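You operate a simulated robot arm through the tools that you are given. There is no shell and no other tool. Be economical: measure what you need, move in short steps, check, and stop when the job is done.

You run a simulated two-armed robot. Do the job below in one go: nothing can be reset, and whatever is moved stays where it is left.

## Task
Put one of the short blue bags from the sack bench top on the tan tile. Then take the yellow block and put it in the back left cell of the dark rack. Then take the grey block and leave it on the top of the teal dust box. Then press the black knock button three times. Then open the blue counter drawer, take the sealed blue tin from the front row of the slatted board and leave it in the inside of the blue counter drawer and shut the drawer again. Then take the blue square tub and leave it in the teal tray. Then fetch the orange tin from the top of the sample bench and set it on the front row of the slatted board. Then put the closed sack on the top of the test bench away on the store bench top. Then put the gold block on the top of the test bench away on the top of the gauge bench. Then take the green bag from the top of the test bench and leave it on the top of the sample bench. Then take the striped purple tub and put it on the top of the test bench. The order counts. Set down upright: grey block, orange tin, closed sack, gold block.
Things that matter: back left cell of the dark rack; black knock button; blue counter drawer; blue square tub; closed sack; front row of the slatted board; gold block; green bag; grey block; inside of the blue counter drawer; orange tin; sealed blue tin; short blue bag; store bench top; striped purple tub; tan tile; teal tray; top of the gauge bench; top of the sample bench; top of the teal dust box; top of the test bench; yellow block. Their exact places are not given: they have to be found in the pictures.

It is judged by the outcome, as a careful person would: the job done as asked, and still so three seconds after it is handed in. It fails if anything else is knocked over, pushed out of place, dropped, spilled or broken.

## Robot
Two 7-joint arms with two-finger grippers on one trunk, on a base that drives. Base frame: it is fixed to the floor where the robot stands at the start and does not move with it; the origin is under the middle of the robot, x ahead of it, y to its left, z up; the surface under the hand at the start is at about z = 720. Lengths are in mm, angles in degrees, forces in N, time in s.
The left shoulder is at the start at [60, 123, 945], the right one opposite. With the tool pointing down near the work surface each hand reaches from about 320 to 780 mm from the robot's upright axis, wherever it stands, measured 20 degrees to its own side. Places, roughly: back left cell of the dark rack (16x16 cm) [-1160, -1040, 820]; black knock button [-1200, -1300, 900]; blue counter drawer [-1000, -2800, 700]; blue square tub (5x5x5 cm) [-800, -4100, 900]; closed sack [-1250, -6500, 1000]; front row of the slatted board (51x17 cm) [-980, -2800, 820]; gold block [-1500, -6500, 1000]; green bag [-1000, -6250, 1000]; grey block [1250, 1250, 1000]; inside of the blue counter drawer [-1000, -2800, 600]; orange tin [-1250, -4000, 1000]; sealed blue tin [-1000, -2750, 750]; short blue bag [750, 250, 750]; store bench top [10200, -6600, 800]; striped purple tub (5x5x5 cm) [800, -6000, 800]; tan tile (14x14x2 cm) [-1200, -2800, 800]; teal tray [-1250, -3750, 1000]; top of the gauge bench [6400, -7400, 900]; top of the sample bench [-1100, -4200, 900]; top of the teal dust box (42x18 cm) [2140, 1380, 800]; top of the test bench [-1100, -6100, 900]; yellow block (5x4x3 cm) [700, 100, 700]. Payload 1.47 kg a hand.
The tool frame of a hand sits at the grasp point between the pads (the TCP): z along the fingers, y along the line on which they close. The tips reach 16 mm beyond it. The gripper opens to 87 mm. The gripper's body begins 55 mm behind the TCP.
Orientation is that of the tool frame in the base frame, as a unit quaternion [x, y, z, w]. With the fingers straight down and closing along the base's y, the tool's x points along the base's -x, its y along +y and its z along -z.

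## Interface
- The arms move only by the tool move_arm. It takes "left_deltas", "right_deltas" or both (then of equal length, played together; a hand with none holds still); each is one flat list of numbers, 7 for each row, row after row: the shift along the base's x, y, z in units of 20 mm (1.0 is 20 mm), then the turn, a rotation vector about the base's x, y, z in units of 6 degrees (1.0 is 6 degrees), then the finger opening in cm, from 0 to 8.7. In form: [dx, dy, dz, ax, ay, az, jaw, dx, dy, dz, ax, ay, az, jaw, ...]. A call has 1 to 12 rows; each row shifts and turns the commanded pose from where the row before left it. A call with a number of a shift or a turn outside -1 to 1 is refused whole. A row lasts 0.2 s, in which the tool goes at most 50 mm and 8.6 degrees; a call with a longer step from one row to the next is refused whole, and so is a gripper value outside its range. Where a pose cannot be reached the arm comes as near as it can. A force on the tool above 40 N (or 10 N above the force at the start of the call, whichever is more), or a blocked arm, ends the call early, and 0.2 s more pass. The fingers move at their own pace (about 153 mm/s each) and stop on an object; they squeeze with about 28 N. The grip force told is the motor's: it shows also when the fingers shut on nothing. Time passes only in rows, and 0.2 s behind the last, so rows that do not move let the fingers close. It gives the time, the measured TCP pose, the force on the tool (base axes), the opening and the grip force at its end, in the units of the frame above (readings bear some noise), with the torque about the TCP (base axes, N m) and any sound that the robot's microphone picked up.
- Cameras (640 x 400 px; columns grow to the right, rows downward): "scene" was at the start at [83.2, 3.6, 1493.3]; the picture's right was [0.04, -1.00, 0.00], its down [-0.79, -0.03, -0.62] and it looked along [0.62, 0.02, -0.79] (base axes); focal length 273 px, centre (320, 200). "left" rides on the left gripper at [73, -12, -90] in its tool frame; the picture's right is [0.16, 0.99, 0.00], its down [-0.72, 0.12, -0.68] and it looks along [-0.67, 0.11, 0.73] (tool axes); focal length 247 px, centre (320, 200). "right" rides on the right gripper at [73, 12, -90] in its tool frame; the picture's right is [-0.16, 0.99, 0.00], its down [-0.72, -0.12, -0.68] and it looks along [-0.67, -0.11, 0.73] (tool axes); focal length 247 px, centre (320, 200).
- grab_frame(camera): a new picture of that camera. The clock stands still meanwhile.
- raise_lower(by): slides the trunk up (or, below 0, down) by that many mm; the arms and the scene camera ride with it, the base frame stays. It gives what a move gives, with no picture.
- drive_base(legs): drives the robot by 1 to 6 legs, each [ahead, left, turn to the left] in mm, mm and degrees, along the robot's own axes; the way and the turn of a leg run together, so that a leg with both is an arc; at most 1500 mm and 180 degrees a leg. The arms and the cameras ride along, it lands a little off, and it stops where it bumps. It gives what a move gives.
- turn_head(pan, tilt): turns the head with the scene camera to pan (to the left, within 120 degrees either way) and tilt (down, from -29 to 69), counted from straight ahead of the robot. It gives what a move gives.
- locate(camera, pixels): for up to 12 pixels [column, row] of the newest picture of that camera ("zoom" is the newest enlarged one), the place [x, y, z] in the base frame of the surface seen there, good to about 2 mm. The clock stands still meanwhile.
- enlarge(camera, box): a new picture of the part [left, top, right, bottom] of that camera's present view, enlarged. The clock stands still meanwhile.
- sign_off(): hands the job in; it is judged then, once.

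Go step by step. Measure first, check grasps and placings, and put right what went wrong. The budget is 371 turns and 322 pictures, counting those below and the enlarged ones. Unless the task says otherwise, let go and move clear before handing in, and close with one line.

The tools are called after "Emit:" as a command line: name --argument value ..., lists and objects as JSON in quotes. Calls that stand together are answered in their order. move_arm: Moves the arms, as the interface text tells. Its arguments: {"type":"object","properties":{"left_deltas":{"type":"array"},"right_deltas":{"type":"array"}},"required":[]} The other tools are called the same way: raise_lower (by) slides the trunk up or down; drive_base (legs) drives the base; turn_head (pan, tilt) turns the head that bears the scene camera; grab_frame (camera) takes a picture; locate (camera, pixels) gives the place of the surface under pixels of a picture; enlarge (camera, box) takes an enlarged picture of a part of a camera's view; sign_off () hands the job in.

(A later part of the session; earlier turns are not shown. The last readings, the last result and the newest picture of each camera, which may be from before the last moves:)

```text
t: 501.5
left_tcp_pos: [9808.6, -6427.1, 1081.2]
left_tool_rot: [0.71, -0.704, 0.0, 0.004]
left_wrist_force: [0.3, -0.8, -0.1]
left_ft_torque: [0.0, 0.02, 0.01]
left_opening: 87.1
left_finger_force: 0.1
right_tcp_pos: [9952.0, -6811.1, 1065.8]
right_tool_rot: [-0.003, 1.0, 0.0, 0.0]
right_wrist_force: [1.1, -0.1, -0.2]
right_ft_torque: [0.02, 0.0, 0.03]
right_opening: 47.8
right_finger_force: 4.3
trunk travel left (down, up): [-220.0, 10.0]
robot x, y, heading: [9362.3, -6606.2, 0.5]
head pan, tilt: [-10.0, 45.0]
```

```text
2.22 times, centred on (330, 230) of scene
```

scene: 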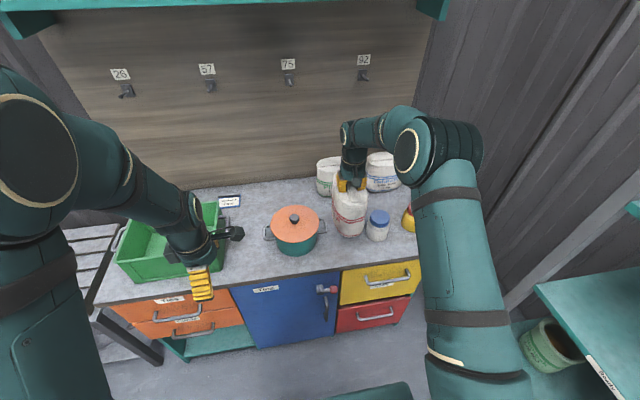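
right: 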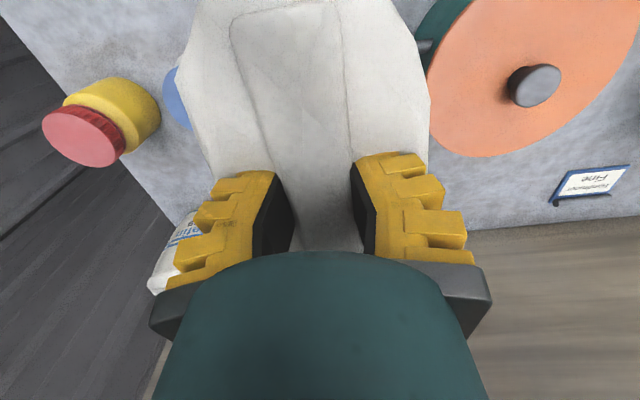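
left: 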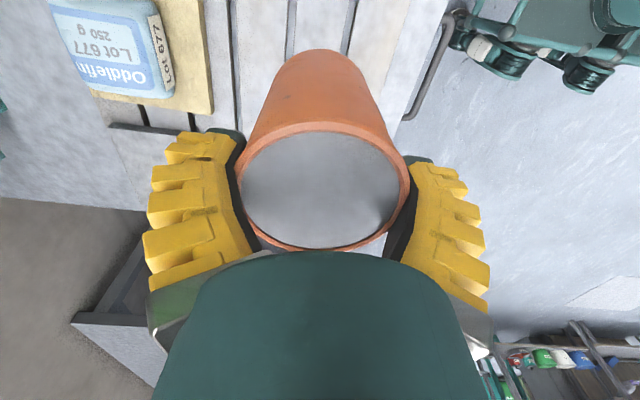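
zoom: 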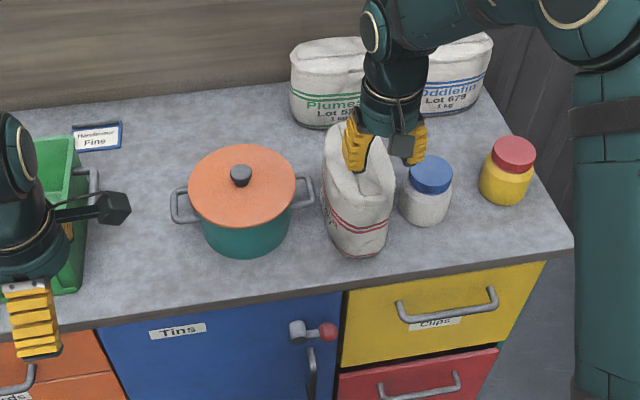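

The sack stands upright on the store bench. Now back for the gold block: tuck the right hand and drive back down the aisle.

Emit:
move_arm --right_deltas '[-1, 0, 0, 0, 0, 0, 5, -1, 0, 0, 0, 0, 0, 5, -1, 0, 0, 0, 0, 0, 5, -1, 0, 0, 0, 0, 0, 5, -1, 0, 0, 0, 0, 0, 5, -1, 0, 0, 0, 0, 0, 5, -1, 0, 0, 0, 0, 0, 5]'

Emit:
drive_base --legs '[[-500, 0, 0], [0, 0, 90], [0, 0, 89.5], [1500, 0, 0], [1500, 0, 0]]'

Emit:
turn_head --pan 50 --tilt 25

Emit:
grab_frame --camera "scene"

```text
t: 503.1
left_tcp_pos: [9809.3, -6427.4, 1081.7]
left_tool_rot: [0.71, -0.704, 0.002, 0.004]
left_wrist_force: [1.1, -0.5, -0.5]
left_ft_torque: [-0.02, -0.01, -0.01]
left_opening: 87.1
left_finger_force: 0.1
right_tcp_pos: [9814.5, -6811.4, 1063.6]
right_tool_rot: [-0.004, 1.0, 0.0, -0.001]
right_wrist_force: [-1.1, -0.6, -0.4]
right_ft_torque: [0.02, -0.02, -0.01]
right_opening: 55.2
right_finger_force: 4.1
trunk travel left (down, up): [-220.0, 10.0]
robot x, y, heading: [9359.6, -6606.0, 0.4]
head pan, tilt: [-10.0, 45.0]
```

```text
t: 527.6
left_tcp_pos: [5439.6, -6770.4, 1079.2]
left_tool_rot: [0.71, 0.704, 0.004, -0.001]
left_wrist_force: [-0.7, 0.4, -0.3]
left_ft_torque: [-0.04, -0.01, 0.02]
left_opening: 87.1
left_finger_force: 0.0
right_tcp_pos: [5440.9, -6385.3, 1063.9]
right_tool_rot: [1.0, -0.006, 0.001, 0.001]
right_wrist_force: [-0.2, 0.3, 0.1]
right_ft_torque: [0.03, -0.03, 0.0]
right_opening: 55.6
right_finger_force: 3.5
trunk travel left (down, up): [-220.0, 10.0]
robot x, y, heading: [5886.2, -6600.3, 179.5]
head pan, tilt: [-10.0, 45.0]
```

```text
t: 528.9
left_tcp_pos: [5439.4, -6770.9, 1080.3]
left_tool_rot: [0.71, 0.704, 0.004, -0.001]
left_wrist_force: [-0.4, 0.0, -0.5]
left_ft_torque: [0.0, 0.0, -0.04]
left_opening: 86.9
left_finger_force: 0.1
right_tcp_pos: [5441.7, -6384.4, 1064.6]
right_tool_rot: [1.0, -0.005, 0.001, 0.0]
right_wrist_force: [0.3, 0.0, -0.2]
right_ft_torque: [0.0, 0.01, -0.01]
right_opening: 55.0
right_finger_force: 3.6
trunk travel left (down, up): [-220.0, 10.0]
robot x, y, heading: [5887.5, -6600.9, 179.4]
head pan, tilt: [50.0, 25.0]
```

```text
182 pictures are left
```

scene: 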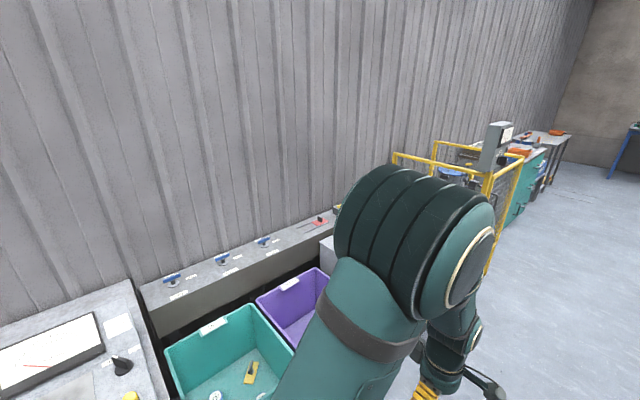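

Emit:
turn_head --pan 115 --tilt 35

Emit:
grab_frame --camera "scene"

Emit:
locate --camera "scene" --pixels '[[320, 200], [200, 200], [440, 200], [320, 300], [320, 150], [100, 200], [540, 200], [250, 250], [400, 250], [320, 380], [150, 300], [500, 300]]'

```text
t: 530.3
left_tcp_pos: [5440.9, -6770.2, 1080.7]
left_tool_rot: [0.71, 0.704, 0.004, -0.001]
left_wrist_force: [-0.7, 0.5, -0.2]
left_ft_torque: [0.0, -0.03, -0.03]
left_opening: 87.2
left_finger_force: 0.0
right_tcp_pos: [5440.6, -6384.5, 1063.9]
right_tool_rot: [1.0, -0.005, 0.001, 0.0]
right_wrist_force: [-0.1, 0.1, -0.3]
right_ft_torque: [0.01, -0.01, 0.02]
right_opening: 55.3
right_finger_force: 4.4
trunk travel left (down, up): [-220.0, 10.0]
robot x, y, heading: [5890.3, -6600.7, 179.6]
head pan, tilt: [115.0, 35.0]
```

```text
181 pictures are left
```

scene: 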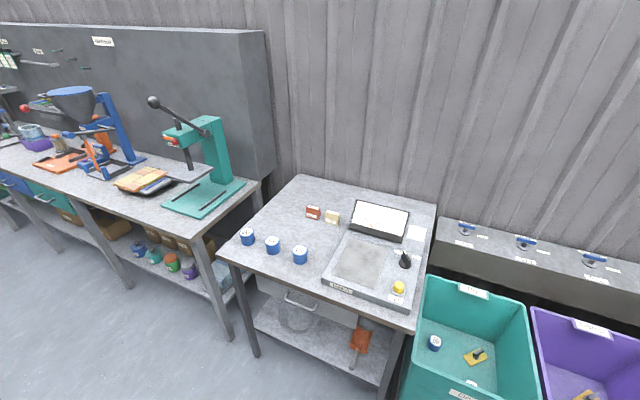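

```text
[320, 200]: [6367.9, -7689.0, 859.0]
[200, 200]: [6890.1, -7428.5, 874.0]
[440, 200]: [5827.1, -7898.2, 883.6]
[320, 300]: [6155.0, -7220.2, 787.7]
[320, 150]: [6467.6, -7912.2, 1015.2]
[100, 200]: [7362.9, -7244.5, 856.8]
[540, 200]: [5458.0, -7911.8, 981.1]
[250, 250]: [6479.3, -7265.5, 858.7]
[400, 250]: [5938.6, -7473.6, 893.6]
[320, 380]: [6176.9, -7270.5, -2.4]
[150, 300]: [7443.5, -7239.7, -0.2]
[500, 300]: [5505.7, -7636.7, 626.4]
```

Emit:
enlarge --camera "scene" --box '[210, 160, 450, 330]'

Emit:
locate --camera "scene" --pixels '[[290, 205], [275, 220], [315, 235], [298, 228], [313, 213], [333, 218], [247, 238], [300, 256], [222, 255], [300, 178], [330, 275], [414, 325]]'

```text
2.35 times, centred on (330, 245) of scene
```

zoom: 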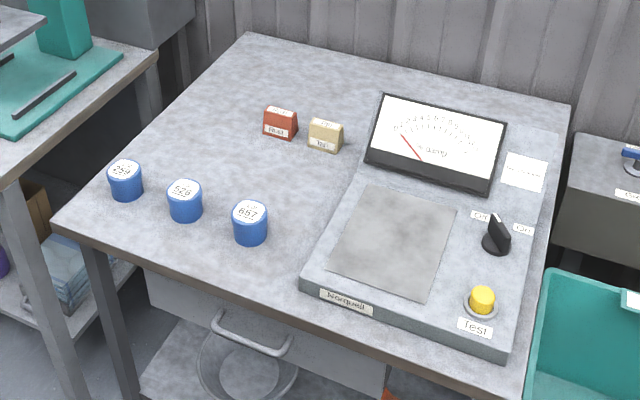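

```text
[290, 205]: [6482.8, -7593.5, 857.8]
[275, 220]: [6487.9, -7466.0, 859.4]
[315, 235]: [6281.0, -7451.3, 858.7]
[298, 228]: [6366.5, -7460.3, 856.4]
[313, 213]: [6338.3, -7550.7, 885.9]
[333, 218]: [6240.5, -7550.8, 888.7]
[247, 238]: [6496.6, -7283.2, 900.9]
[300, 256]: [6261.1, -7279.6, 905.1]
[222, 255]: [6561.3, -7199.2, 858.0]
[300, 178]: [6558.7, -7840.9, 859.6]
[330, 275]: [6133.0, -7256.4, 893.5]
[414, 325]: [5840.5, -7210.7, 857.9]
```

The gauge bench has free space near (6440,-7420). Now drive on back to the test bench's far end.

Emit:
drive_base --legs '[[1500, 150, 0.5], [1500, 0, 0], [1500, 0, 0], [1400, 0, 0]]'

Emit:
turn_head --pan 0 --tilt 20

Emit:
grab_frame --camera "scene"

```text
refused: leg 1 is longer than a leg can be; nothing moved
```

```text
t: 532.2
left_tcp_pos: [5438.2, -6771.3, 1081.4]
left_tool_rot: [0.711, 0.704, 0.004, -0.001]
left_wrist_force: [-1.2, 0.1, -0.8]
left_ft_torque: [0.01, -0.02, 0.03]
left_opening: 86.8
left_finger_force: 0.0
right_tcp_pos: [5440.2, -6384.6, 1063.2]
right_tool_rot: [1.0, -0.005, 0.001, 0.0]
right_wrist_force: [0.7, -0.7, 0.0]
right_ft_torque: [-0.03, 0.0, 0.01]
right_opening: 55.3
right_finger_force: 4.2
trunk travel left (down, up): [-220.0, 10.0]
robot x, y, heading: [5890.2, -6600.8, 179.5]
head pan, tilt: [0.0, 20.0]
```

```text
179 pictures are left
```

scene: 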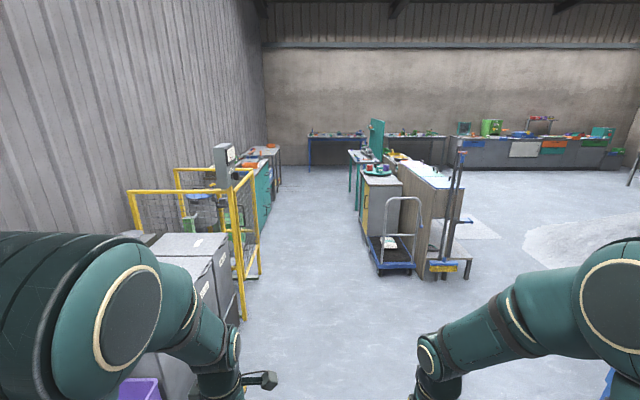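

The aisle is clear; leg 1 was just too long. Redo with shorter legs.

Emit:
drive_base --legs '[[1400, 110, 0.5], [1500, 0, 0], [1500, 0, 0]]'

```text
t: 553.3
left_tcp_pos: [1035.2, -6850.7, 1080.7]
left_tool_rot: [0.707, 0.708, 0.004, 0.0]
left_wrist_force: [0.4, -0.7, -0.5]
left_ft_torque: [0.01, 0.01, 0.02]
left_opening: 87.0
left_finger_force: 0.0
right_tcp_pos: [1033.3, -6465.5, 1064.3]
right_tool_rot: [1.0, 0.001, 0.001, 0.0]
right_wrist_force: [0.1, -0.5, 0.6]
right_ft_torque: [0.0, 0.02, -0.04]
right_opening: 55.7
right_finger_force: 4.0
trunk travel left (down, up): [-220.0, 10.0]
robot x, y, heading: [1483.9, -6673.1, -179.9]
head pan, tilt: [0.0, 20.0]
```

Emit:
drive_base --legs '[[1400, 0, 0], [600, 440, 0], [0, 0, -90], [0, 500, 0]]'

Emit:
turn_head --pan 15 --tilt 42

Emit:
grab_frame --camera "scene"

```text
t: 572.4
left_tcp_pos: [-1190.1, -6701.6, 1081.3]
left_tool_rot: [1.0, 0.017, 0.004, 0.002]
left_wrist_force: [-0.3, -0.5, -0.3]
left_ft_torque: [-0.03, -0.02, 0.02]
left_opening: 87.0
left_finger_force: 0.2
right_tcp_pos: [-804.0, -6686.2, 1063.0]
right_tool_rot: [0.719, -0.695, 0.0, 0.001]
right_wrist_force: [-0.5, 0.7, 0.3]
right_ft_torque: [-0.02, -0.01, -0.01]
right_opening: 55.2
right_finger_force: 3.9
trunk travel left (down, up): [-220.0, 10.0]
robot x, y, heading: [-1000.6, -7141.6, 91.9]
head pan, tilt: [0.0, 20.0]
```

```text
t: 573.2
left_tcp_pos: [-1188.8, -6702.2, 1080.8]
left_tool_rot: [1.0, 0.016, 0.003, 0.002]
left_wrist_force: [0.3, -0.4, 0.0]
left_ft_torque: [0.0, 0.02, -0.01]
left_opening: 86.9
left_finger_force: 0.1
right_tcp_pos: [-804.7, -6686.8, 1063.2]
right_tool_rot: [0.718, -0.696, 0.0, 0.001]
right_wrist_force: [0.4, 0.2, 0.0]
right_ft_torque: [0.01, -0.01, 0.0]
right_opening: 55.3
right_finger_force: 3.9
trunk travel left (down, up): [-220.0, 10.0]
robot x, y, heading: [-1001.0, -7141.2, 92.0]
head pan, tilt: [15.0, 42.0]
```

```text
178 pictures are left
```

scene: 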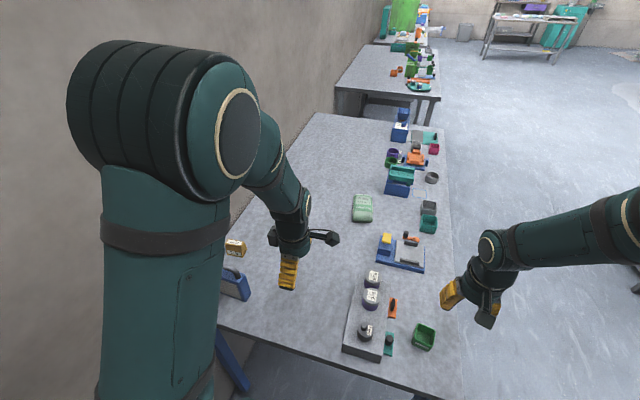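

Emit:
enlarge --camera "scene" --box '[180, 200, 340, 320]'

Emit:
locate --camera "scene" --pixels '[[234, 242], [228, 250], [243, 251], [236, 253], [230, 280], [240, 272], [245, 290], [50, 250], [240, 100], [110, 110], [220, 310], [255, 240]]'

```text
3.33 times, centred on (260, 260) of scene
```

zoom: 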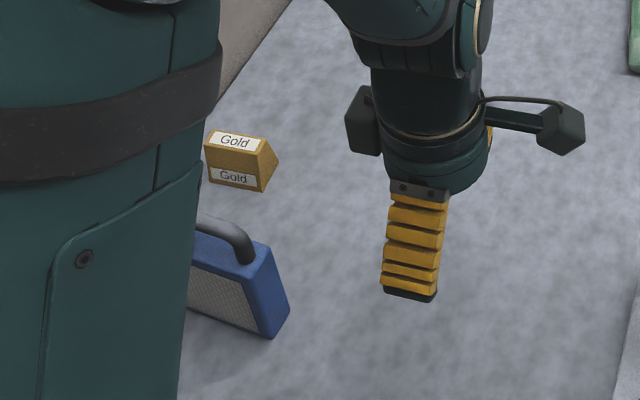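

```text
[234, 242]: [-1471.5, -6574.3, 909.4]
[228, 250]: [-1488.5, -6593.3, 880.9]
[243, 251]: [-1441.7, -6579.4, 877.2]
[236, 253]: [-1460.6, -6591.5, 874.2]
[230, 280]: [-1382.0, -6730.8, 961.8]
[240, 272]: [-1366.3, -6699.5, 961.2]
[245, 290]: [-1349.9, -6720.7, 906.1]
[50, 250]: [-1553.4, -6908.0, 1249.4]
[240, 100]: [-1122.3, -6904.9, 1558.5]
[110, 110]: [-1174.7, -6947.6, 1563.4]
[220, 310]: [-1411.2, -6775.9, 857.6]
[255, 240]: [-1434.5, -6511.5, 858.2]
```

Gold block centre ≈(-1465,-6577), yaw ≈16°, 88 mm from the wall (x -1553). Shift 130 mm left and square up, then look with the left camera.

Emit:
drive_base --legs '[[0, 130, -1.9]]'

Emit:
move_arm --left_deltas '[-0.6, 0.6, 0, 0, 0, 0.6, 8, -0.6, 0.6, 0, 0, 0, 0.6, 8, -0.6, 0.6, 0, 0, 0, 0.6, 8, -0.6, 0.6, -0.5, 0, 0, 0.6, 8, -0.6, 0.6, -0.5, 0, 0, 0.4, 8]'

Emit:
grab_frame --camera "left"

```text
t: 575.0
left_tcp_pos: [-1301.7, -6695.8, 1079.5]
left_tool_rot: [1.0, 0.0, 0.004, 0.002]
left_wrist_force: [-0.3, -0.1, 0.2]
left_ft_torque: [0.04, -0.02, 0.03]
left_opening: 86.9
left_finger_force: 0.1
right_tcp_pos: [-916.0, -6695.2, 1063.4]
right_tool_rot: [-0.707, 0.707, -0.001, -0.001]
right_wrist_force: [-0.4, 0.2, -0.2]
right_ft_torque: [0.01, -0.02, -0.02]
right_opening: 55.2
right_finger_force: 4.1
trunk travel left (down, up): [-220.0, 10.0]
robot x, y, heading: [-1126.4, -7143.4, 89.6]
head pan, tilt: [15.0, 42.0]
```

```text
t: 576.2
left_tcp_pos: [-1360.1, -6638.3, 1060.2]
left_tool_rot: [0.989, 0.147, 0.003, 0.002]
left_wrist_force: [0.2, 0.2, -0.6]
left_ft_torque: [-0.03, -0.01, -0.02]
left_opening: 81.6
left_finger_force: 1.3
right_tcp_pos: [-916.8, -6694.8, 1063.3]
right_tool_rot: [-0.707, 0.707, -0.002, -0.001]
right_wrist_force: [0.1, 0.8, -0.2]
right_ft_torque: [-0.03, 0.0, 0.0]
right_opening: 55.5
right_finger_force: 4.0
trunk travel left (down, up): [-220.0, 10.0]
robot x, y, heading: [-1129.0, -7142.4, 89.8]
head pan, tilt: [15.0, 42.0]
```

```text
176 pictures are left
```

left: 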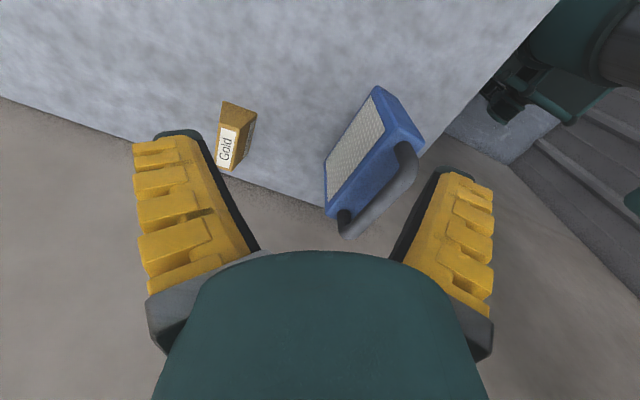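

Emit:
enlarge --camera "left" --box '[190, 80, 290, 190]'

Emit:
locate --camera "zoom" --pixels '[[330, 150], [260, 150], [235, 340], [190, 310], [235, 230], [320, 260], [260, 110], [340, 110]]'

```text
3.64 times, centred on (240, 135) of left
```

zoom: 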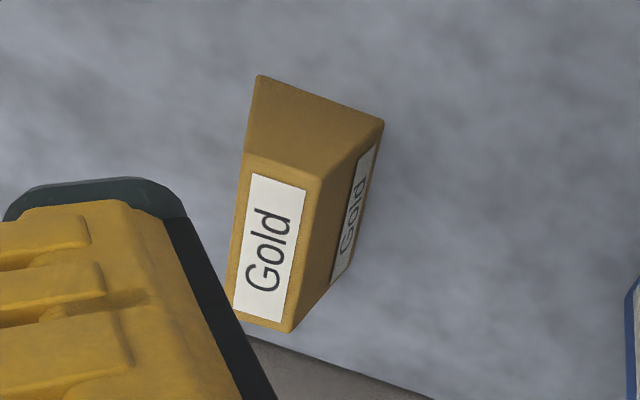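

```text
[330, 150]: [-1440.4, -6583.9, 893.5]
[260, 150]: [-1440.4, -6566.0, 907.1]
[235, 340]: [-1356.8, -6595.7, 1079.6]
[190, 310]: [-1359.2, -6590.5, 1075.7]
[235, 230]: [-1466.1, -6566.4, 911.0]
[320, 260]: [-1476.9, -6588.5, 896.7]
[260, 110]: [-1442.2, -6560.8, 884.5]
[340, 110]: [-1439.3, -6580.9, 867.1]
```

Emit:
locate --camera "zoom" --pixels '[[248, 165], [312, 183], [291, 322], [240, 310], [262, 80], [380, 122], [348, 272], [275, 240]]'

```text
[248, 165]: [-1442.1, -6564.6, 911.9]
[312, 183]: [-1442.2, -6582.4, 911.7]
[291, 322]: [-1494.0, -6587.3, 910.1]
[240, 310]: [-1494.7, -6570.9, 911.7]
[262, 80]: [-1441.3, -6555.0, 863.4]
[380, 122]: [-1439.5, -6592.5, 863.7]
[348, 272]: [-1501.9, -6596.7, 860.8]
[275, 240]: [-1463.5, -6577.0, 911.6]
```

Block centre (-1469,-6576), yaw ≈5°. Position the hand above it and correct the yaw.

Emit:
move_arm --left_deltas '[-0.9, 0.52, 0, 0, 0, -0.33, 7, -0.9, 0.52, 0, 0, 0, -0.33, 7, -0.9, 0.52, 0, 0, 0, -0.33, 7, -0.9, 0.52, 0, 0, 0, -0.33, 7, -0.9, 0.52, 0, 0, 0, -0.33, 7, -0.95, 0.52, 0, 0, 0, -0.33, 7, 0, 0, -1, 0, 0, 0, 7, 0, 0, -1, 0, 0, 0, 7, 0, 0, -1, 0, 0, 0, 7, 0, 0, -1, 0, 0, 0, 7]'

Emit:
grab_frame --camera "left"

Emit:
grab_frame --camera "scene"

```text
t: 578.4
left_tcp_pos: [-1469.9, -6574.6, 978.4]
left_tool_rot: [0.999, 0.042, 0.004, 0.002]
left_wrist_force: [0.0, -0.5, 0.3]
left_ft_torque: [-0.01, -0.01, -0.04]
left_opening: 73.3
left_finger_force: 2.6
right_tcp_pos: [-917.0, -6694.5, 1064.2]
right_tool_rot: [-0.706, 0.708, -0.002, -0.001]
right_wrist_force: [-0.1, -0.9, -0.3]
right_ft_torque: [-0.04, -0.05, 0.0]
right_opening: 55.4
right_finger_force: 3.4
trunk travel left (down, up): [-220.0, 10.0]
robot x, y, heading: [-1127.7, -7141.0, 89.5]
head pan, tilt: [15.0, 42.0]
```

```text
174 pictures are left
```

left: 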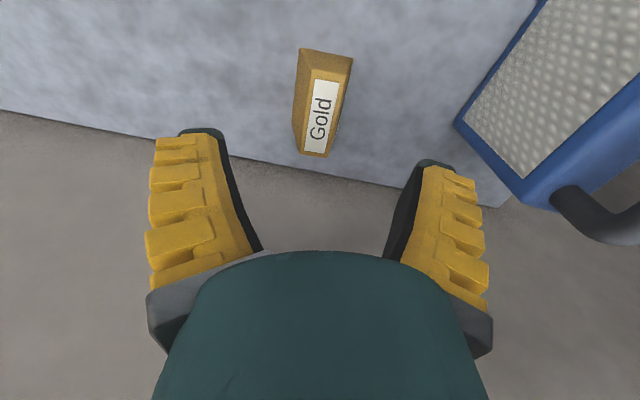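

```text
173 pictures are left
```

scene: 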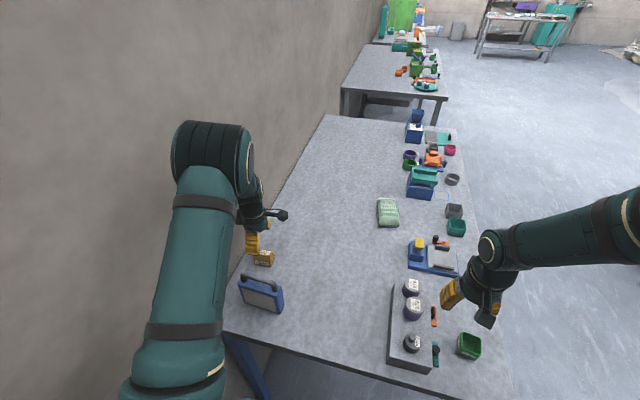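

Aligned. Descend to z≈882, grip, and lift a little.

Emit:
move_arm --left_deltas '[0, 0, -1, 0, 0, 0, 7, 0, 0, -1, 0, 0, 0, 7, 0, 0, -1, 0, 0, 0, 7, 0, 0, -1, 0, 0, 0, 7, 0, 0, -0.82, 0, 0, 0, 7, 0, 0, 0, 0, 0, 0, 3, 0, 0, 0, 0, 0, 0, 0, 0, 0, 0, 0, 0, 0, 0, 0, 0, 0.5, 0, 0, 0, 0, 0, 0, 0.7, 0, 0, 0, 0]'

Emit:
grab_frame --camera "left"

```text
t: 580.6
left_tcp_pos: [-1470.3, -6575.8, 908.9]
left_tool_rot: [0.999, 0.043, 0.003, 0.003]
left_wrist_force: [-0.4, 0.2, 0.0]
left_ft_torque: [0.01, 0.0, -0.02]
left_opening: 23.0
left_finger_force: 27.7
right_tcp_pos: [-916.4, -6694.6, 1064.2]
right_tool_rot: [-0.706, 0.708, -0.001, -0.001]
right_wrist_force: [0.0, -0.2, 0.1]
right_ft_torque: [0.01, 0.01, 0.02]
right_opening: 55.3
right_finger_force: 3.6
trunk travel left (down, up): [-220.0, 10.0]
robot x, y, heading: [-1126.6, -7142.8, 89.8]
head pan, tilt: [15.0, 42.0]
```

```text
172 pictures are left
```

left: 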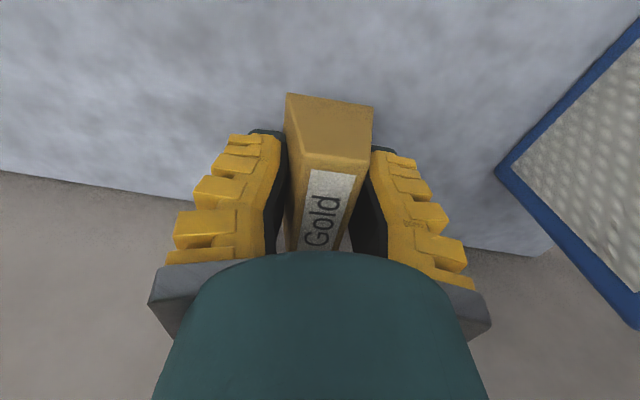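

Gripped. Lift clear, move away from wall, then back to carry pose.

Emit:
move_arm --left_deltas '[0, 0, 1, 0, 0, 0, 0, 0, 0, 1, 0, 0, 0, 0, 0, 0, 1, 0, 0, 0, 0, 0, 0, 1, 0, 0, 0, 0, 0.5, 0, 1, 0, 0, 0, 0, 1, 0, 1, 0, 0, 0, 0, 1, 0, 1, 0, 0, 0, 0, 1, -0.5, 1, 0, 0, 0, 0, 1, -1, 0.5, 0, 0, 0, 0, 1, -1, 0, 0, 0, 0, 0, 1, -1, 0, 0, 0, 0, 0, 1, -1, 0, 0, 0, 0, 0]'

Emit:
drive_base --legs '[[0, -550, 0], [0, 0, -90], [500, 440, 0], [1100, 0, 0], [1000, 0, 0]]'

```text
t: 583.2
left_tcp_pos: [-1319.3, -6665.0, 1079.2]
left_tool_rot: [0.999, 0.043, 0.003, 0.002]
left_wrist_force: [0.0, 0.6, -0.5]
left_ft_torque: [0.01, 0.0, -0.03]
left_opening: 22.8
left_finger_force: 27.5
right_tcp_pos: [-915.4, -6695.7, 1064.7]
right_tool_rot: [-0.707, 0.708, 0.0, 0.0]
right_wrist_force: [0.2, 0.7, 0.1]
right_ft_torque: [0.0, 0.02, 0.03]
right_opening: 55.2
right_finger_force: 3.5
trunk travel left (down, up): [-220.0, 10.0]
robot x, y, heading: [-1125.7, -7148.4, 89.8]
head pan, tilt: [15.0, 42.0]
```

```text
t: 606.3
left_tcp_pos: [2522.4, -6587.0, 1079.7]
left_tool_rot: [0.723, -0.691, 0.001, 0.005]
left_wrist_force: [0.0, -0.4, -0.8]
left_ft_torque: [0.01, 0.02, -0.01]
left_opening: 22.0
left_finger_force: 27.4
right_tcp_pos: [2476.1, -6991.1, 1064.0]
right_tool_rot: [0.02, 1.0, 0.0, -0.001]
right_wrist_force: [0.5, 0.5, 0.4]
right_ft_torque: [-0.02, 0.0, -0.03]
right_opening: 55.2
right_finger_force: 3.7
trunk travel left (down, up): [-220.0, 10.0]
robot x, y, heading: [2032.7, -6759.6, -2.2]
head pan, tilt: [15.0, 42.0]
```

Emit:
drive_base --legs '[[0, 0, 2.4], [1490, 60, 0], [1500, 0, 0], [1210, 0, 0]]'

```text
t: 626.7
left_tcp_pos: [6683.9, -6509.8, 1078.2]
left_tool_rot: [0.741, -0.671, 0.0, 0.004]
left_wrist_force: [0.5, 0.9, -0.2]
left_ft_torque: [0.02, 0.02, 0.02]
left_opening: 21.0
left_finger_force: 28.6
right_tcp_pos: [6657.5, -6913.0, 1064.7]
right_tool_rot: [-0.007, 1.0, -0.001, -0.001]
right_wrist_force: [-0.6, 0.1, -0.4]
right_ft_torque: [0.0, 0.03, 0.03]
right_opening: 55.4
right_finger_force: 3.3
trunk travel left (down, up): [-220.0, 10.0]
robot x, y, heading: [6206.3, -6708.2, 0.6]
head pan, tilt: [15.0, 42.0]
```

The left opening crept from 23 to 21 — check whether the tapered block is slipping.

Emit:
grab_frame --camera "left"

Emit:
locate --camera "left" --pixels '[[310, 160], [350, 165], [330, 105], [335, 190]]'

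```text
171 pictures are left
```

left: 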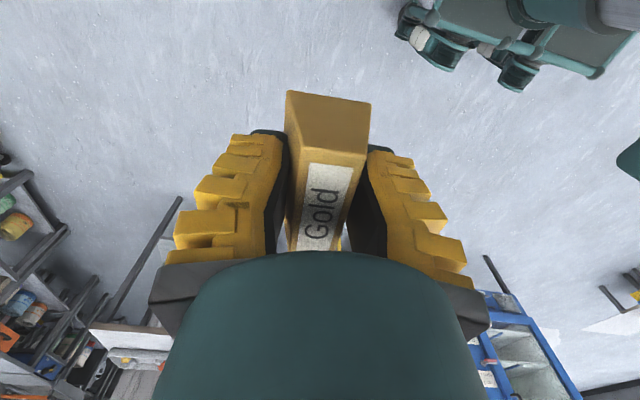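

```text
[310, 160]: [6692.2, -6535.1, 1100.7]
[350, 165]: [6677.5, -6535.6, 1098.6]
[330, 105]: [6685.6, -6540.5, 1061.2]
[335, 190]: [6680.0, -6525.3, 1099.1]
```

Slipped only ~7 mm (top now 21 mm above TCP, bottom ~31 mm below). Proceed promptly: turn to face the gauge bench.

Emit:
drive_base --legs '[[0, 0, -90.6], [70, 0, 0]]'

Emit:
turn_head --pan 10 --tilt 45

Emit:
grab_frame --camera "scene"

```text
t: 631.6
left_tcp_pos: [6400.4, -7259.3, 1079.4]
left_tool_rot: [-0.045, 0.999, 0.002, -0.003]
left_wrist_force: [-0.7, -0.3, -1.0]
left_ft_torque: [0.05, -0.05, 0.0]
left_opening: 21.1
left_finger_force: 28.4
right_tcp_pos: [5995.3, -7230.8, 1062.7]
right_tool_rot: [0.705, 0.709, 0.001, -0.001]
right_wrist_force: [-0.6, 0.1, 0.0]
right_ft_torque: [0.04, 0.03, -0.01]
right_opening: 55.3
right_finger_force: 3.7
trunk travel left (down, up): [-220.0, 10.0]
robot x, y, heading: [6201.5, -6778.4, -89.9]
head pan, tilt: [15.0, 42.0]
```

```text
t: 632.2
left_tcp_pos: [6398.8, -7256.3, 1079.2]
left_tool_rot: [-0.046, 0.999, 0.002, -0.004]
left_wrist_force: [0.9, 0.1, 0.5]
left_ft_torque: [0.0, 0.01, 0.0]
left_opening: 21.1
left_finger_force: 28.2
right_tcp_pos: [5994.7, -7228.1, 1064.3]
right_tool_rot: [0.705, 0.709, 0.0, 0.0]
right_wrist_force: [0.4, 0.3, -0.5]
right_ft_torque: [-0.01, 0.0, -0.02]
right_opening: 55.3
right_finger_force: 4.5
trunk travel left (down, up): [-220.0, 10.0]
robot x, y, heading: [6204.4, -6774.6, -90.0]
head pan, tilt: [10.0, 45.0]
```

```text
170 pictures are left
```

scene: 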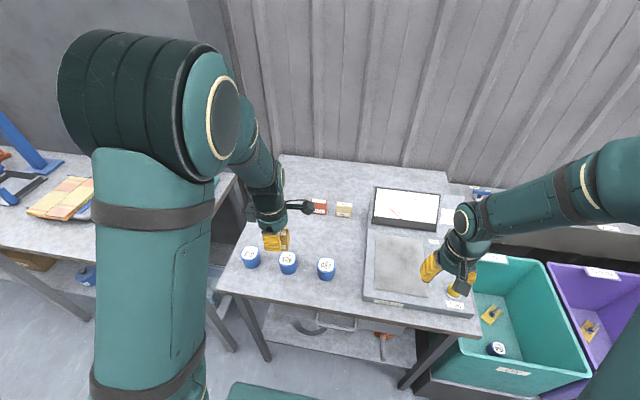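

Move over the free spot (6430,-7420) and start lowering.

Emit:
move_arm --left_deltas '[0.2, -1, 0, 0, 0, 0, 0, 0.2, -1, 0, 0, 0, 0, 0, 0.2, -1, 0, 0, 0, 0, 0, 0.2, -1, 0, 0, 0, 0, 0, 0.2, -1, -0.3, 0, 0, 0, 0, 0.2, -1, -0.5, 0, 0, 0, 0, 0.2, -1, -0.5, 0, 0, 0, 0, 0.2, -1, -0.7, 0, 0, 0, 0, 0, 0, -1, 0, 0, 0, 0, 0, 0, -1, 0, 0, 0, 0, 0, 0, -1, 0, 0, 0, 0, 0, 0, -1, 0, 0, 0, 0]'

Emit:
grab_frame --camera "left"

Emit:
locate --camera "left" --pixels '[[330, 170], [330, 105], [330, 60], [300, 50]]'

```text
t: 634.9
left_tcp_pos: [6433.9, -7418.7, 957.7]
left_tool_rot: [-0.046, 0.999, 0.001, -0.004]
left_wrist_force: [-0.1, 0.4, -0.8]
left_ft_torque: [0.01, -0.01, -0.01]
left_opening: 21.0
left_finger_force: 28.4
right_tcp_pos: [5995.5, -7230.1, 1064.1]
right_tool_rot: [0.705, 0.709, 0.001, -0.001]
right_wrist_force: [0.0, 0.8, -0.7]
right_ft_torque: [0.03, -0.01, -0.01]
right_opening: 55.3
right_finger_force: 3.6
trunk travel left (down, up): [-220.0, 10.0]
robot x, y, heading: [6203.7, -6779.5, -89.8]
head pan, tilt: [10.0, 45.0]
```

```text
169 pictures are left
```

left: 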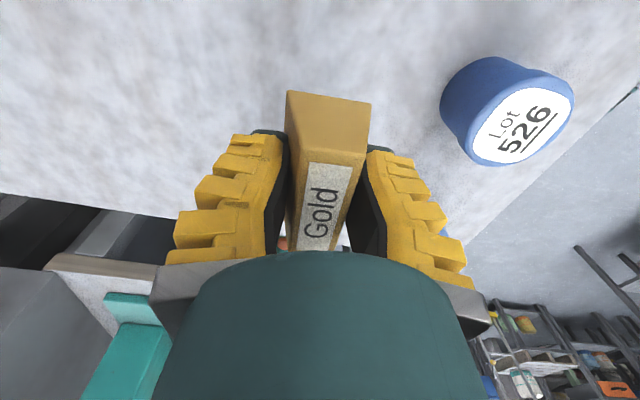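

```text
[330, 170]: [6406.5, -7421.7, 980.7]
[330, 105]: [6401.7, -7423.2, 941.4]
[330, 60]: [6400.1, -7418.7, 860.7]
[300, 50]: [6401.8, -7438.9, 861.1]
```

Bottom ≈929, table 860. Lower 62 mm, then small steps.

Emit:
move_arm --left_deltas '[0, 0, -1, 0, 0, 0, 0, 0, 0, -1, 0, 0, 0, 0, 0, 0, -0.9, 0, 0, 0, 0, 0, 0, -0.2, 0, 0, 0, 0, 0, 0, -0.1, 0, 0, 0, 0]'

```text
t: 636.0
left_tcp_pos: [6432.3, -7418.1, 894.3]
left_tool_rot: [-0.045, 0.999, 0.003, -0.004]
left_wrist_force: [0.6, -0.3, 0.1]
left_ft_torque: [0.04, 0.02, -0.01]
left_opening: 20.7
left_finger_force: 28.3
right_tcp_pos: [5995.1, -7229.6, 1064.1]
right_tool_rot: [0.705, 0.709, 0.001, 0.0]
right_wrist_force: [0.1, 0.9, 0.2]
right_ft_torque: [-0.02, 0.0, 0.01]
right_opening: 55.3
right_finger_force: 4.0
trunk travel left (down, up): [-220.0, 10.0]
robot x, y, heading: [6201.8, -6778.9, -89.7]
head pan, tilt: [10.0, 45.0]
```

Emit:
move_arm --left_deltas '[0, 0, -0.12, 0, 0, 0, 0, 0, 0, -0.12, 0, 0, 0, 0]'

```text
t: 636.6
left_tcp_pos: [6432.9, -7418.4, 890.8]
left_tool_rot: [-0.045, 0.999, 0.002, -0.004]
left_wrist_force: [0.4, 0.3, -0.6]
left_ft_torque: [0.01, -0.02, 0.01]
left_opening: 20.9
left_finger_force: 28.3
right_tcp_pos: [5996.6, -7229.0, 1064.2]
right_tool_rot: [0.705, 0.709, 0.001, -0.001]
right_wrist_force: [0.1, -0.5, 0.5]
right_ft_torque: [0.03, 0.0, 0.03]
right_opening: 55.2
right_finger_force: 4.3
trunk travel left (down, up): [-220.0, 10.0]
robot x, y, heading: [6204.9, -6781.6, -89.4]
head pan, tilt: [10.0, 45.0]
```

Emit:
move_arm --left_deltas '[0, 0, -0.1, 0, 0, 0, 0, 0, 0, -0.1, 0, 0, 0, 0]'

```text
t: 637.2
left_tcp_pos: [6432.9, -7416.7, 888.0]
left_tool_rot: [-0.045, 0.999, 0.0, -0.004]
left_wrist_force: [0.8, 3.1, 19.9]
left_ft_torque: [0.04, -0.05, 0.02]
left_opening: 27.1
left_finger_force: 28.4
right_tcp_pos: [5995.1, -7229.3, 1064.7]
right_tool_rot: [0.705, 0.709, 0.0, 0.0]
right_wrist_force: [1.0, 0.3, 0.1]
right_ft_torque: [0.02, -0.01, -0.01]
right_opening: 55.2
right_finger_force: 4.6
trunk travel left (down, up): [-220.0, 10.0]
robot x, y, heading: [6203.0, -6777.9, -89.9]
head pan, tilt: [10.0, 45.0]
```

On the table (20 N). Release and rise, pulling back.

Emit:
move_arm --left_deltas '[0, 0, 0, 0, 0, 0, 6, 0, 0, 0, 0, 0, 0, 6, 0, 0, 0.3, 0, 0, 0, 6, 0, 0, 0.8, 0, 0, 0, 6, 0, 0, 1, 0, 0, 0, 6, 0, 0, 1, 0, 0, 0, 6, 0, 0, 1, 0, 0, 0, 6, 0, 0, 1, 0, 0, 0, 6, 0, 0.5, 1, 0, 0, 0, 6, 0, 1, 1, 0, 0, 0, 6, 0, 1, 1, 0, 0, 0, 6, 0, 1, 1, 0, 0, 0, 6]'

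Emit:
enlarge --camera "scene" --box '[210, 150, 450, 320]'

```text
t: 639.9
left_tcp_pos: [6432.0, -7347.5, 1069.1]
left_tool_rot: [-0.046, 0.999, 0.002, -0.004]
left_wrist_force: [0.4, 0.6, 0.1]
left_ft_torque: [0.02, 0.01, -0.02]
left_opening: 64.7
left_finger_force: 3.4
right_tcp_pos: [5994.9, -7228.5, 1063.5]
right_tool_rot: [0.705, 0.709, 0.001, -0.001]
right_wrist_force: [1.6, 0.5, 0.8]
right_ft_torque: [-0.02, 0.0, -0.02]
right_opening: 55.3
right_finger_force: 3.5
trunk travel left (down, up): [-220.0, 10.0]
robot x, y, heading: [6203.2, -6777.5, -89.8]
head pan, tilt: [10.0, 45.0]
```

```text
2.35 times, centred on (330, 235) of scene
```

zoom: 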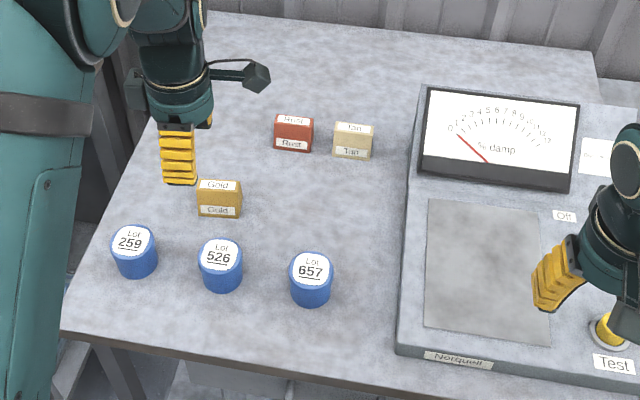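

The gold block stands upright on the gauge bench. Now back to the test bench for the green bag.

Emit:
drive_base --legs '[[-60, 0, 0], [0, 0, -90], [1500, 0, 0], [1500, 0, 0], [1500, 0, 0]]'

```text
t: 665.4
left_tcp_pos: [1204.8, -7037.7, 1069.1]
left_tool_rot: [0.669, 0.743, 0.005, -0.001]
left_wrist_force: [-0.2, -0.1, -0.3]
left_ft_torque: [0.01, 0.0, 0.01]
left_opening: 64.9
left_finger_force: 3.2
right_tcp_pos: [1318.7, -6598.2, 1063.9]
right_tool_rot: [1.0, 0.01, 0.0, 0.0]
right_wrist_force: [0.5, 0.3, 0.1]
right_ft_torque: [-0.01, 0.0, 0.0]
right_opening: 55.1
right_finger_force: 3.3
trunk travel left (down, up): [-220.0, 10.0]
robot x, y, heading: [1774.4, -6803.3, -179.0]
head pan, tilt: [10.0, 45.0]
```

Emit:
drive_base --legs '[[0, 0, -1], [1000, 0, 0], [950, -420, 0]]'

Emit:
turn_head --pan 0 --tilt 42

Emit:
grab_frame --camera "scene"

```text
t: 675.9
left_tcp_pos: [-744.4, -6596.1, 1069.7]
left_tool_rot: [0.677, 0.736, 0.005, -0.001]
left_wrist_force: [-0.4, -0.1, 0.1]
left_ft_torque: [-0.03, -0.03, 0.0]
left_opening: 64.5
left_finger_force: 2.9
right_tcp_pos: [-620.6, -6161.6, 1063.6]
right_tool_rot: [1.0, -0.002, 0.001, 0.0]
right_wrist_force: [0.2, -1.2, 0.0]
right_ft_torque: [0.01, -0.02, 0.0]
right_opening: 55.3
right_finger_force: 3.5
trunk travel left (down, up): [-220.0, 10.0]
robot x, y, heading: [-171.1, -6373.8, 179.8]
head pan, tilt: [10.0, 45.0]
```

```text
t: 676.6
left_tcp_pos: [-743.3, -6597.5, 1068.5]
left_tool_rot: [0.677, 0.736, 0.005, -0.001]
left_wrist_force: [-0.6, 0.1, 0.5]
left_ft_torque: [-0.01, 0.01, 0.0]
left_opening: 64.3
left_finger_force: 2.9
right_tcp_pos: [-620.2, -6160.7, 1063.7]
right_tool_rot: [1.0, -0.002, 0.001, 0.0]
right_wrist_force: [0.5, -0.4, -0.1]
right_ft_torque: [0.01, 0.02, -0.02]
right_opening: 55.1
right_finger_force: 4.2
trunk travel left (down, up): [-220.0, 10.0]
robot x, y, heading: [-173.7, -6369.2, 179.6]
head pan, tilt: [0.0, 42.0]
```

```text
167 pictures are left
```

scene: 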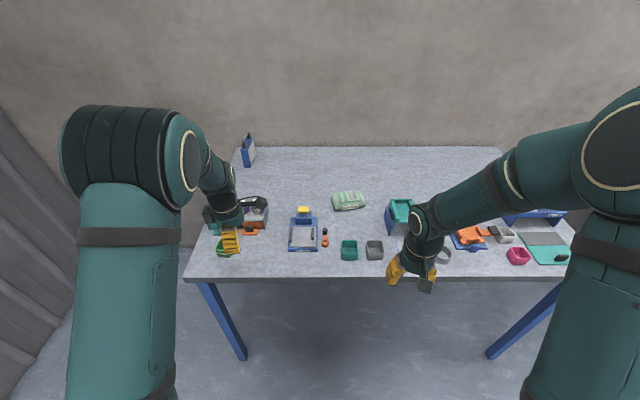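

Emit:
enlarge --camera "scene" --box '[310, 170, 400, 230]'

Emit:
locate --camera "zoom" --pixels '[[160, 160], [380, 150], [195, 265], [400, 245], [280, 200], [160, 230], [395, 200], [270, 160], [290, 250]]'

```text
6.67 times, centred on (355, 200) of scene
```

zoom: 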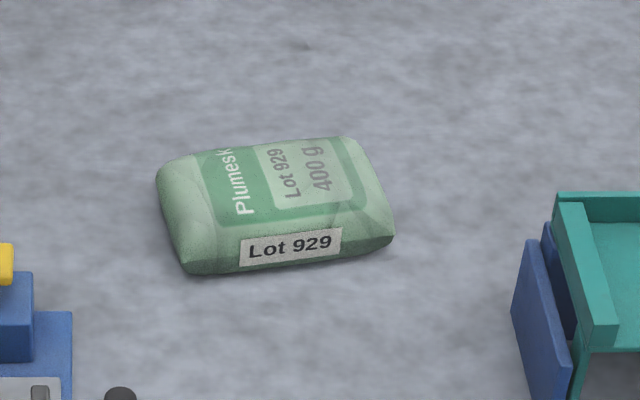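

```text
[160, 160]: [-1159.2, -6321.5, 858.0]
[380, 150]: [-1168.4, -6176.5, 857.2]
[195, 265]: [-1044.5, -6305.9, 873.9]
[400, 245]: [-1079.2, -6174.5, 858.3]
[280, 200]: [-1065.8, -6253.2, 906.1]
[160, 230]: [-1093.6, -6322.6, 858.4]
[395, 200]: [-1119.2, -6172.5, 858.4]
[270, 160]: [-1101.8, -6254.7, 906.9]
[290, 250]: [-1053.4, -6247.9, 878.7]
```

Bag 929 lies with its long axis along y (yaw ≈ -11°), ~75 mm across in x, centre near (-1083,-6252). The left hand suits it; reposition the base.

Emit:
drive_base --legs '[[0, -330, 0.3], [260, 0, 0]]'

Emit:
grab_frame --camera "left"

```text
t: 681.5
left_tcp_pos: [-1006.2, -6266.0, 1069.3]
left_tool_rot: [0.676, 0.736, 0.004, -0.001]
left_wrist_force: [0.1, 0.3, -0.7]
left_ft_torque: [-0.01, 0.0, -0.03]
left_opening: 64.7
left_finger_force: 3.4
right_tcp_pos: [-883.9, -5828.9, 1062.7]
right_tool_rot: [1.0, -0.001, 0.002, 0.0]
right_wrist_force: [0.7, 0.1, 0.1]
right_ft_torque: [-0.05, 0.01, 0.01]
right_opening: 55.0
right_finger_force: 4.1
trunk travel left (down, up): [-220.0, 10.0]
robot x, y, heading: [-435.6, -6042.9, 179.9]
head pan, tilt: [0.0, 42.0]
```

```text
165 pictures are left
```

left: 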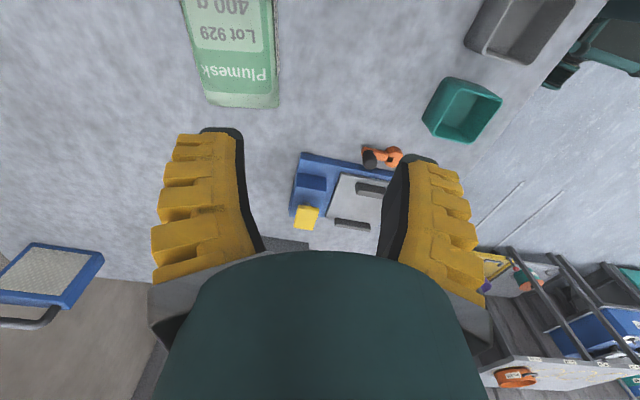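

Emit:
move_arm --left_deltas '[-0.95, 0.35, -0.5, 0, 0, 0.3, 8.7, -0.95, 0.35, -0.5, 0, 0, 0.3, 8.7, -0.95, 0.35, -0.5, 0, 0, 0.3, 8.7, -0.95, 0.35, -0.5, 0, 0, 0.2, 8.7, 0, 0, -0.7, 0, 0, 0, 8.7]'

Emit:
grab_frame --camera "left"

```text
t: 682.7
left_tcp_pos: [-1080.1, -6236.2, 1016.5]
left_tool_rot: [0.633, 0.774, 0.004, -0.001]
left_wrist_force: [-0.5, -0.4, -0.3]
left_ft_torque: [0.02, -0.02, 0.0]
left_opening: 87.0
left_finger_force: 0.2
right_tcp_pos: [-881.6, -5830.4, 1064.3]
right_tool_rot: [1.0, -0.001, 0.001, 0.0]
right_wrist_force: [0.2, -0.8, -0.3]
right_ft_torque: [-0.03, 0.02, 0.01]
right_opening: 55.2
right_finger_force: 4.2
trunk travel left (down, up): [-220.0, 10.0]
robot x, y, heading: [-434.3, -6045.1, 179.7]
head pan, tilt: [0.0, 42.0]
```

```text
164 pictures are left
```

left: 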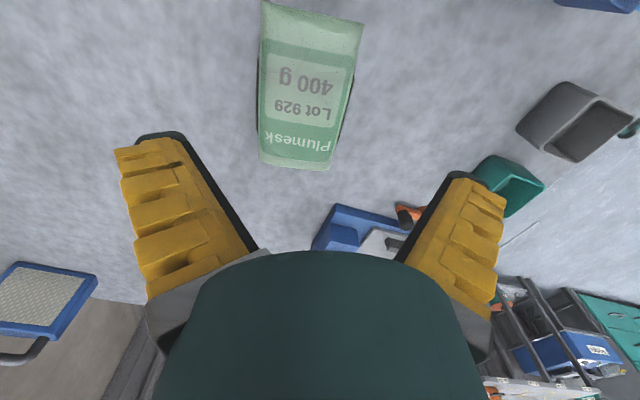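

Emit:
locate --camera "left" --pixels '[[264, 8], [360, 25], [260, 155], [330, 165], [259, 80], [352, 90], [300, 70], [295, 165], [310, 8]]'

```text
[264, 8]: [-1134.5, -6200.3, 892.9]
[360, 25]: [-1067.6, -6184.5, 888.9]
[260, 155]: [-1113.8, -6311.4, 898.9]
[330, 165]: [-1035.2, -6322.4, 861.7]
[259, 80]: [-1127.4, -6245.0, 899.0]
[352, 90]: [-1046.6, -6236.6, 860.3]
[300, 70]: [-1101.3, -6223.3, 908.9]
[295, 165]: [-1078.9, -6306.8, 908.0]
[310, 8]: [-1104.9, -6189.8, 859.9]
```

Centre (-1091,-6248), 69 mm wide, yaw 12° — the hand matches (11.4°). Descend to z≈887 and grip.

Emit:
move_arm --left_deltas '[-0.55, -0.6, -0.5, 0, 0, 0, 8.7, 0, 0, -1, 0, 0, 0, 8.7, 0, 0, -1, 0, 0, 0, 8.7, 0, 0, -1, 0, 0, 0, 8.7, 0, 0, -1, 0, 0, 0, 8.7, 0, 0, -1, 0, 0, 0, 8.7, 0, 0, -0.85, 0, 0, 0, 8.7, 0, 0, 0, 0, 0, 0, 5, 0, 0, 0, 0, 0, 0, 0, 0, 0, 0, 0, 0, 0, 0, 0, 0, 0.5, 0, 0, 0, 0, 0, 0, 0.5, 0, 0, 0, 0]'

Emit:
grab_frame --camera "left"

```text
t: 685.3
left_tcp_pos: [-1090.6, -6250.5, 907.7]
left_tool_rot: [0.633, 0.774, 0.003, 0.0]
left_wrist_force: [-0.9, -0.2, -3.8]
left_ft_torque: [0.04, 0.03, 0.03]
left_opening: 80.1
left_finger_force: 27.7
right_tcp_pos: [-882.6, -5829.3, 1063.5]
right_tool_rot: [1.0, 0.0, 0.0, 0.0]
right_wrist_force: [0.3, 0.4, -0.7]
right_ft_torque: [-0.01, -0.01, 0.01]
right_opening: 55.5
right_finger_force: 3.5
trunk travel left (down, up): [-220.0, 10.0]
robot x, y, heading: [-433.6, -6042.6, 179.8]
head pan, tilt: [0.0, 42.0]
```

```text
163 pictures are left
```

left: 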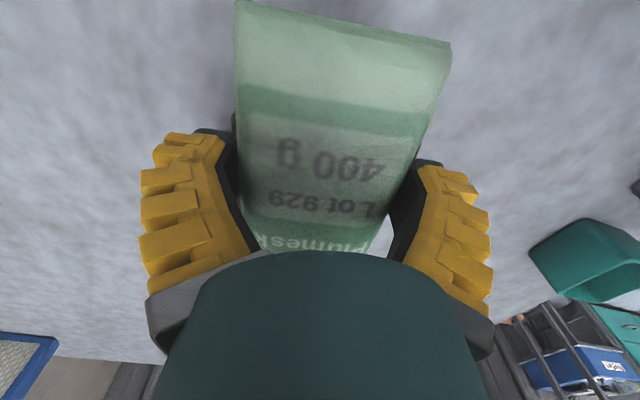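

Held (80 mm, 3.8 N). Lift and retract, then drive to the sample bench.

Emit:
move_arm --left_deltas '[0, 0, 1, 0, 0, 0, 0, 0, 0, 1, 0, 0, 0, 0, 0, 0, 1, 0, 0, 0, 0, 0.7, 0, 1, 0, 0, 0, 0, 1, 0, 1, 0, 0, 0, 0, 1, 0, 1, 0, 0, 0, 0, 1, 0, 0.7, 0, 0, 0, 0, 1, 0, 0.5, 0, 0, -0.4, 0, 1, 0, 0, 0, 0, -0.5, 0, 1, 0, 0, 0, 0, -0.5, 0, 1, 0, 0, 0, 0, -0.5, 0]'

Emit:
drive_base --legs '[[-300, 0, 0], [0, -1200, 0], [0, -1010, 0]]'

Emit:
turn_head --pan 5 --tilt 42

Emit:
grab_frame --camera "scene"

```text
t: 687.7
left_tcp_pos: [-937.1, -6250.2, 1051.5]
left_tool_rot: [0.707, 0.707, 0.004, -0.001]
left_wrist_force: [-0.5, -1.1, -3.8]
left_ft_torque: [0.02, 0.01, 0.03]
left_opening: 80.1
left_finger_force: 28.5
right_tcp_pos: [-883.1, -5829.8, 1064.2]
right_tool_rot: [1.0, -0.001, 0.001, 0.0]
right_wrist_force: [-0.7, -0.9, 0.5]
right_ft_torque: [0.01, 0.01, 0.0]
right_opening: 55.0
right_finger_force: 4.2
trunk travel left (down, up): [-220.0, 10.0]
robot x, y, heading: [-431.2, -6043.2, 179.6]
head pan, tilt: [0.0, 42.0]
```

```text
t: 709.0
left_tcp_pos: [-614.3, -4027.2, 1052.0]
left_tool_rot: [0.711, 0.703, 0.004, -0.001]
left_wrist_force: [0.4, 0.6, -3.6]
left_ft_torque: [0.04, 0.01, 0.0]
left_opening: 78.7
left_finger_force: 27.6
right_tcp_pos: [-553.4, -3605.9, 1063.8]
right_tool_rot: [1.0, -0.007, 0.001, -0.001]
right_wrist_force: [0.7, 0.4, -0.8]
right_ft_torque: [-0.01, 0.01, -0.01]
right_opening: 55.5
right_finger_force: 4.3
trunk travel left (down, up): [-220.0, 10.0]
robot x, y, heading: [-110.2, -3825.2, 178.8]
head pan, tilt: [0.0, 42.0]
```

```text
t: 709.7
left_tcp_pos: [-614.4, -4025.2, 1051.5]
left_tool_rot: [0.712, 0.702, 0.004, -0.001]
left_wrist_force: [-0.2, -0.3, -4.2]
left_ft_torque: [0.01, -0.02, -0.01]
left_opening: 78.4
left_finger_force: 27.8
right_tcp_pos: [-553.0, -3605.4, 1064.1]
right_tool_rot: [1.0, -0.008, 0.001, 0.0]
right_wrist_force: [0.0, -0.1, -0.3]
right_ft_torque: [0.05, -0.05, 0.03]
right_opening: 55.1
right_finger_force: 3.7
trunk travel left (down, up): [-220.0, 10.0]
robot x, y, heading: [-111.4, -3826.6, 178.8]
head pan, tilt: [5.0, 42.0]
```

```text
162 pictures are left
```

scene: 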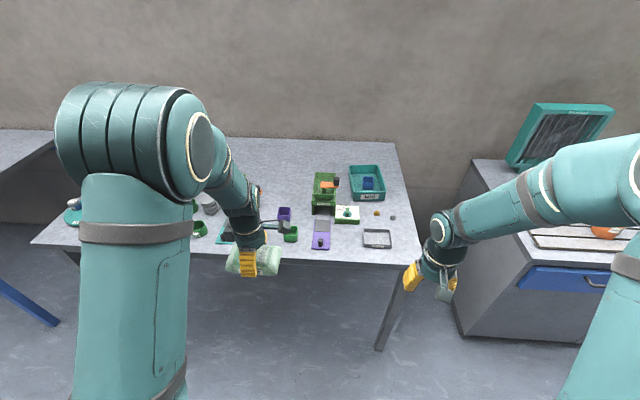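

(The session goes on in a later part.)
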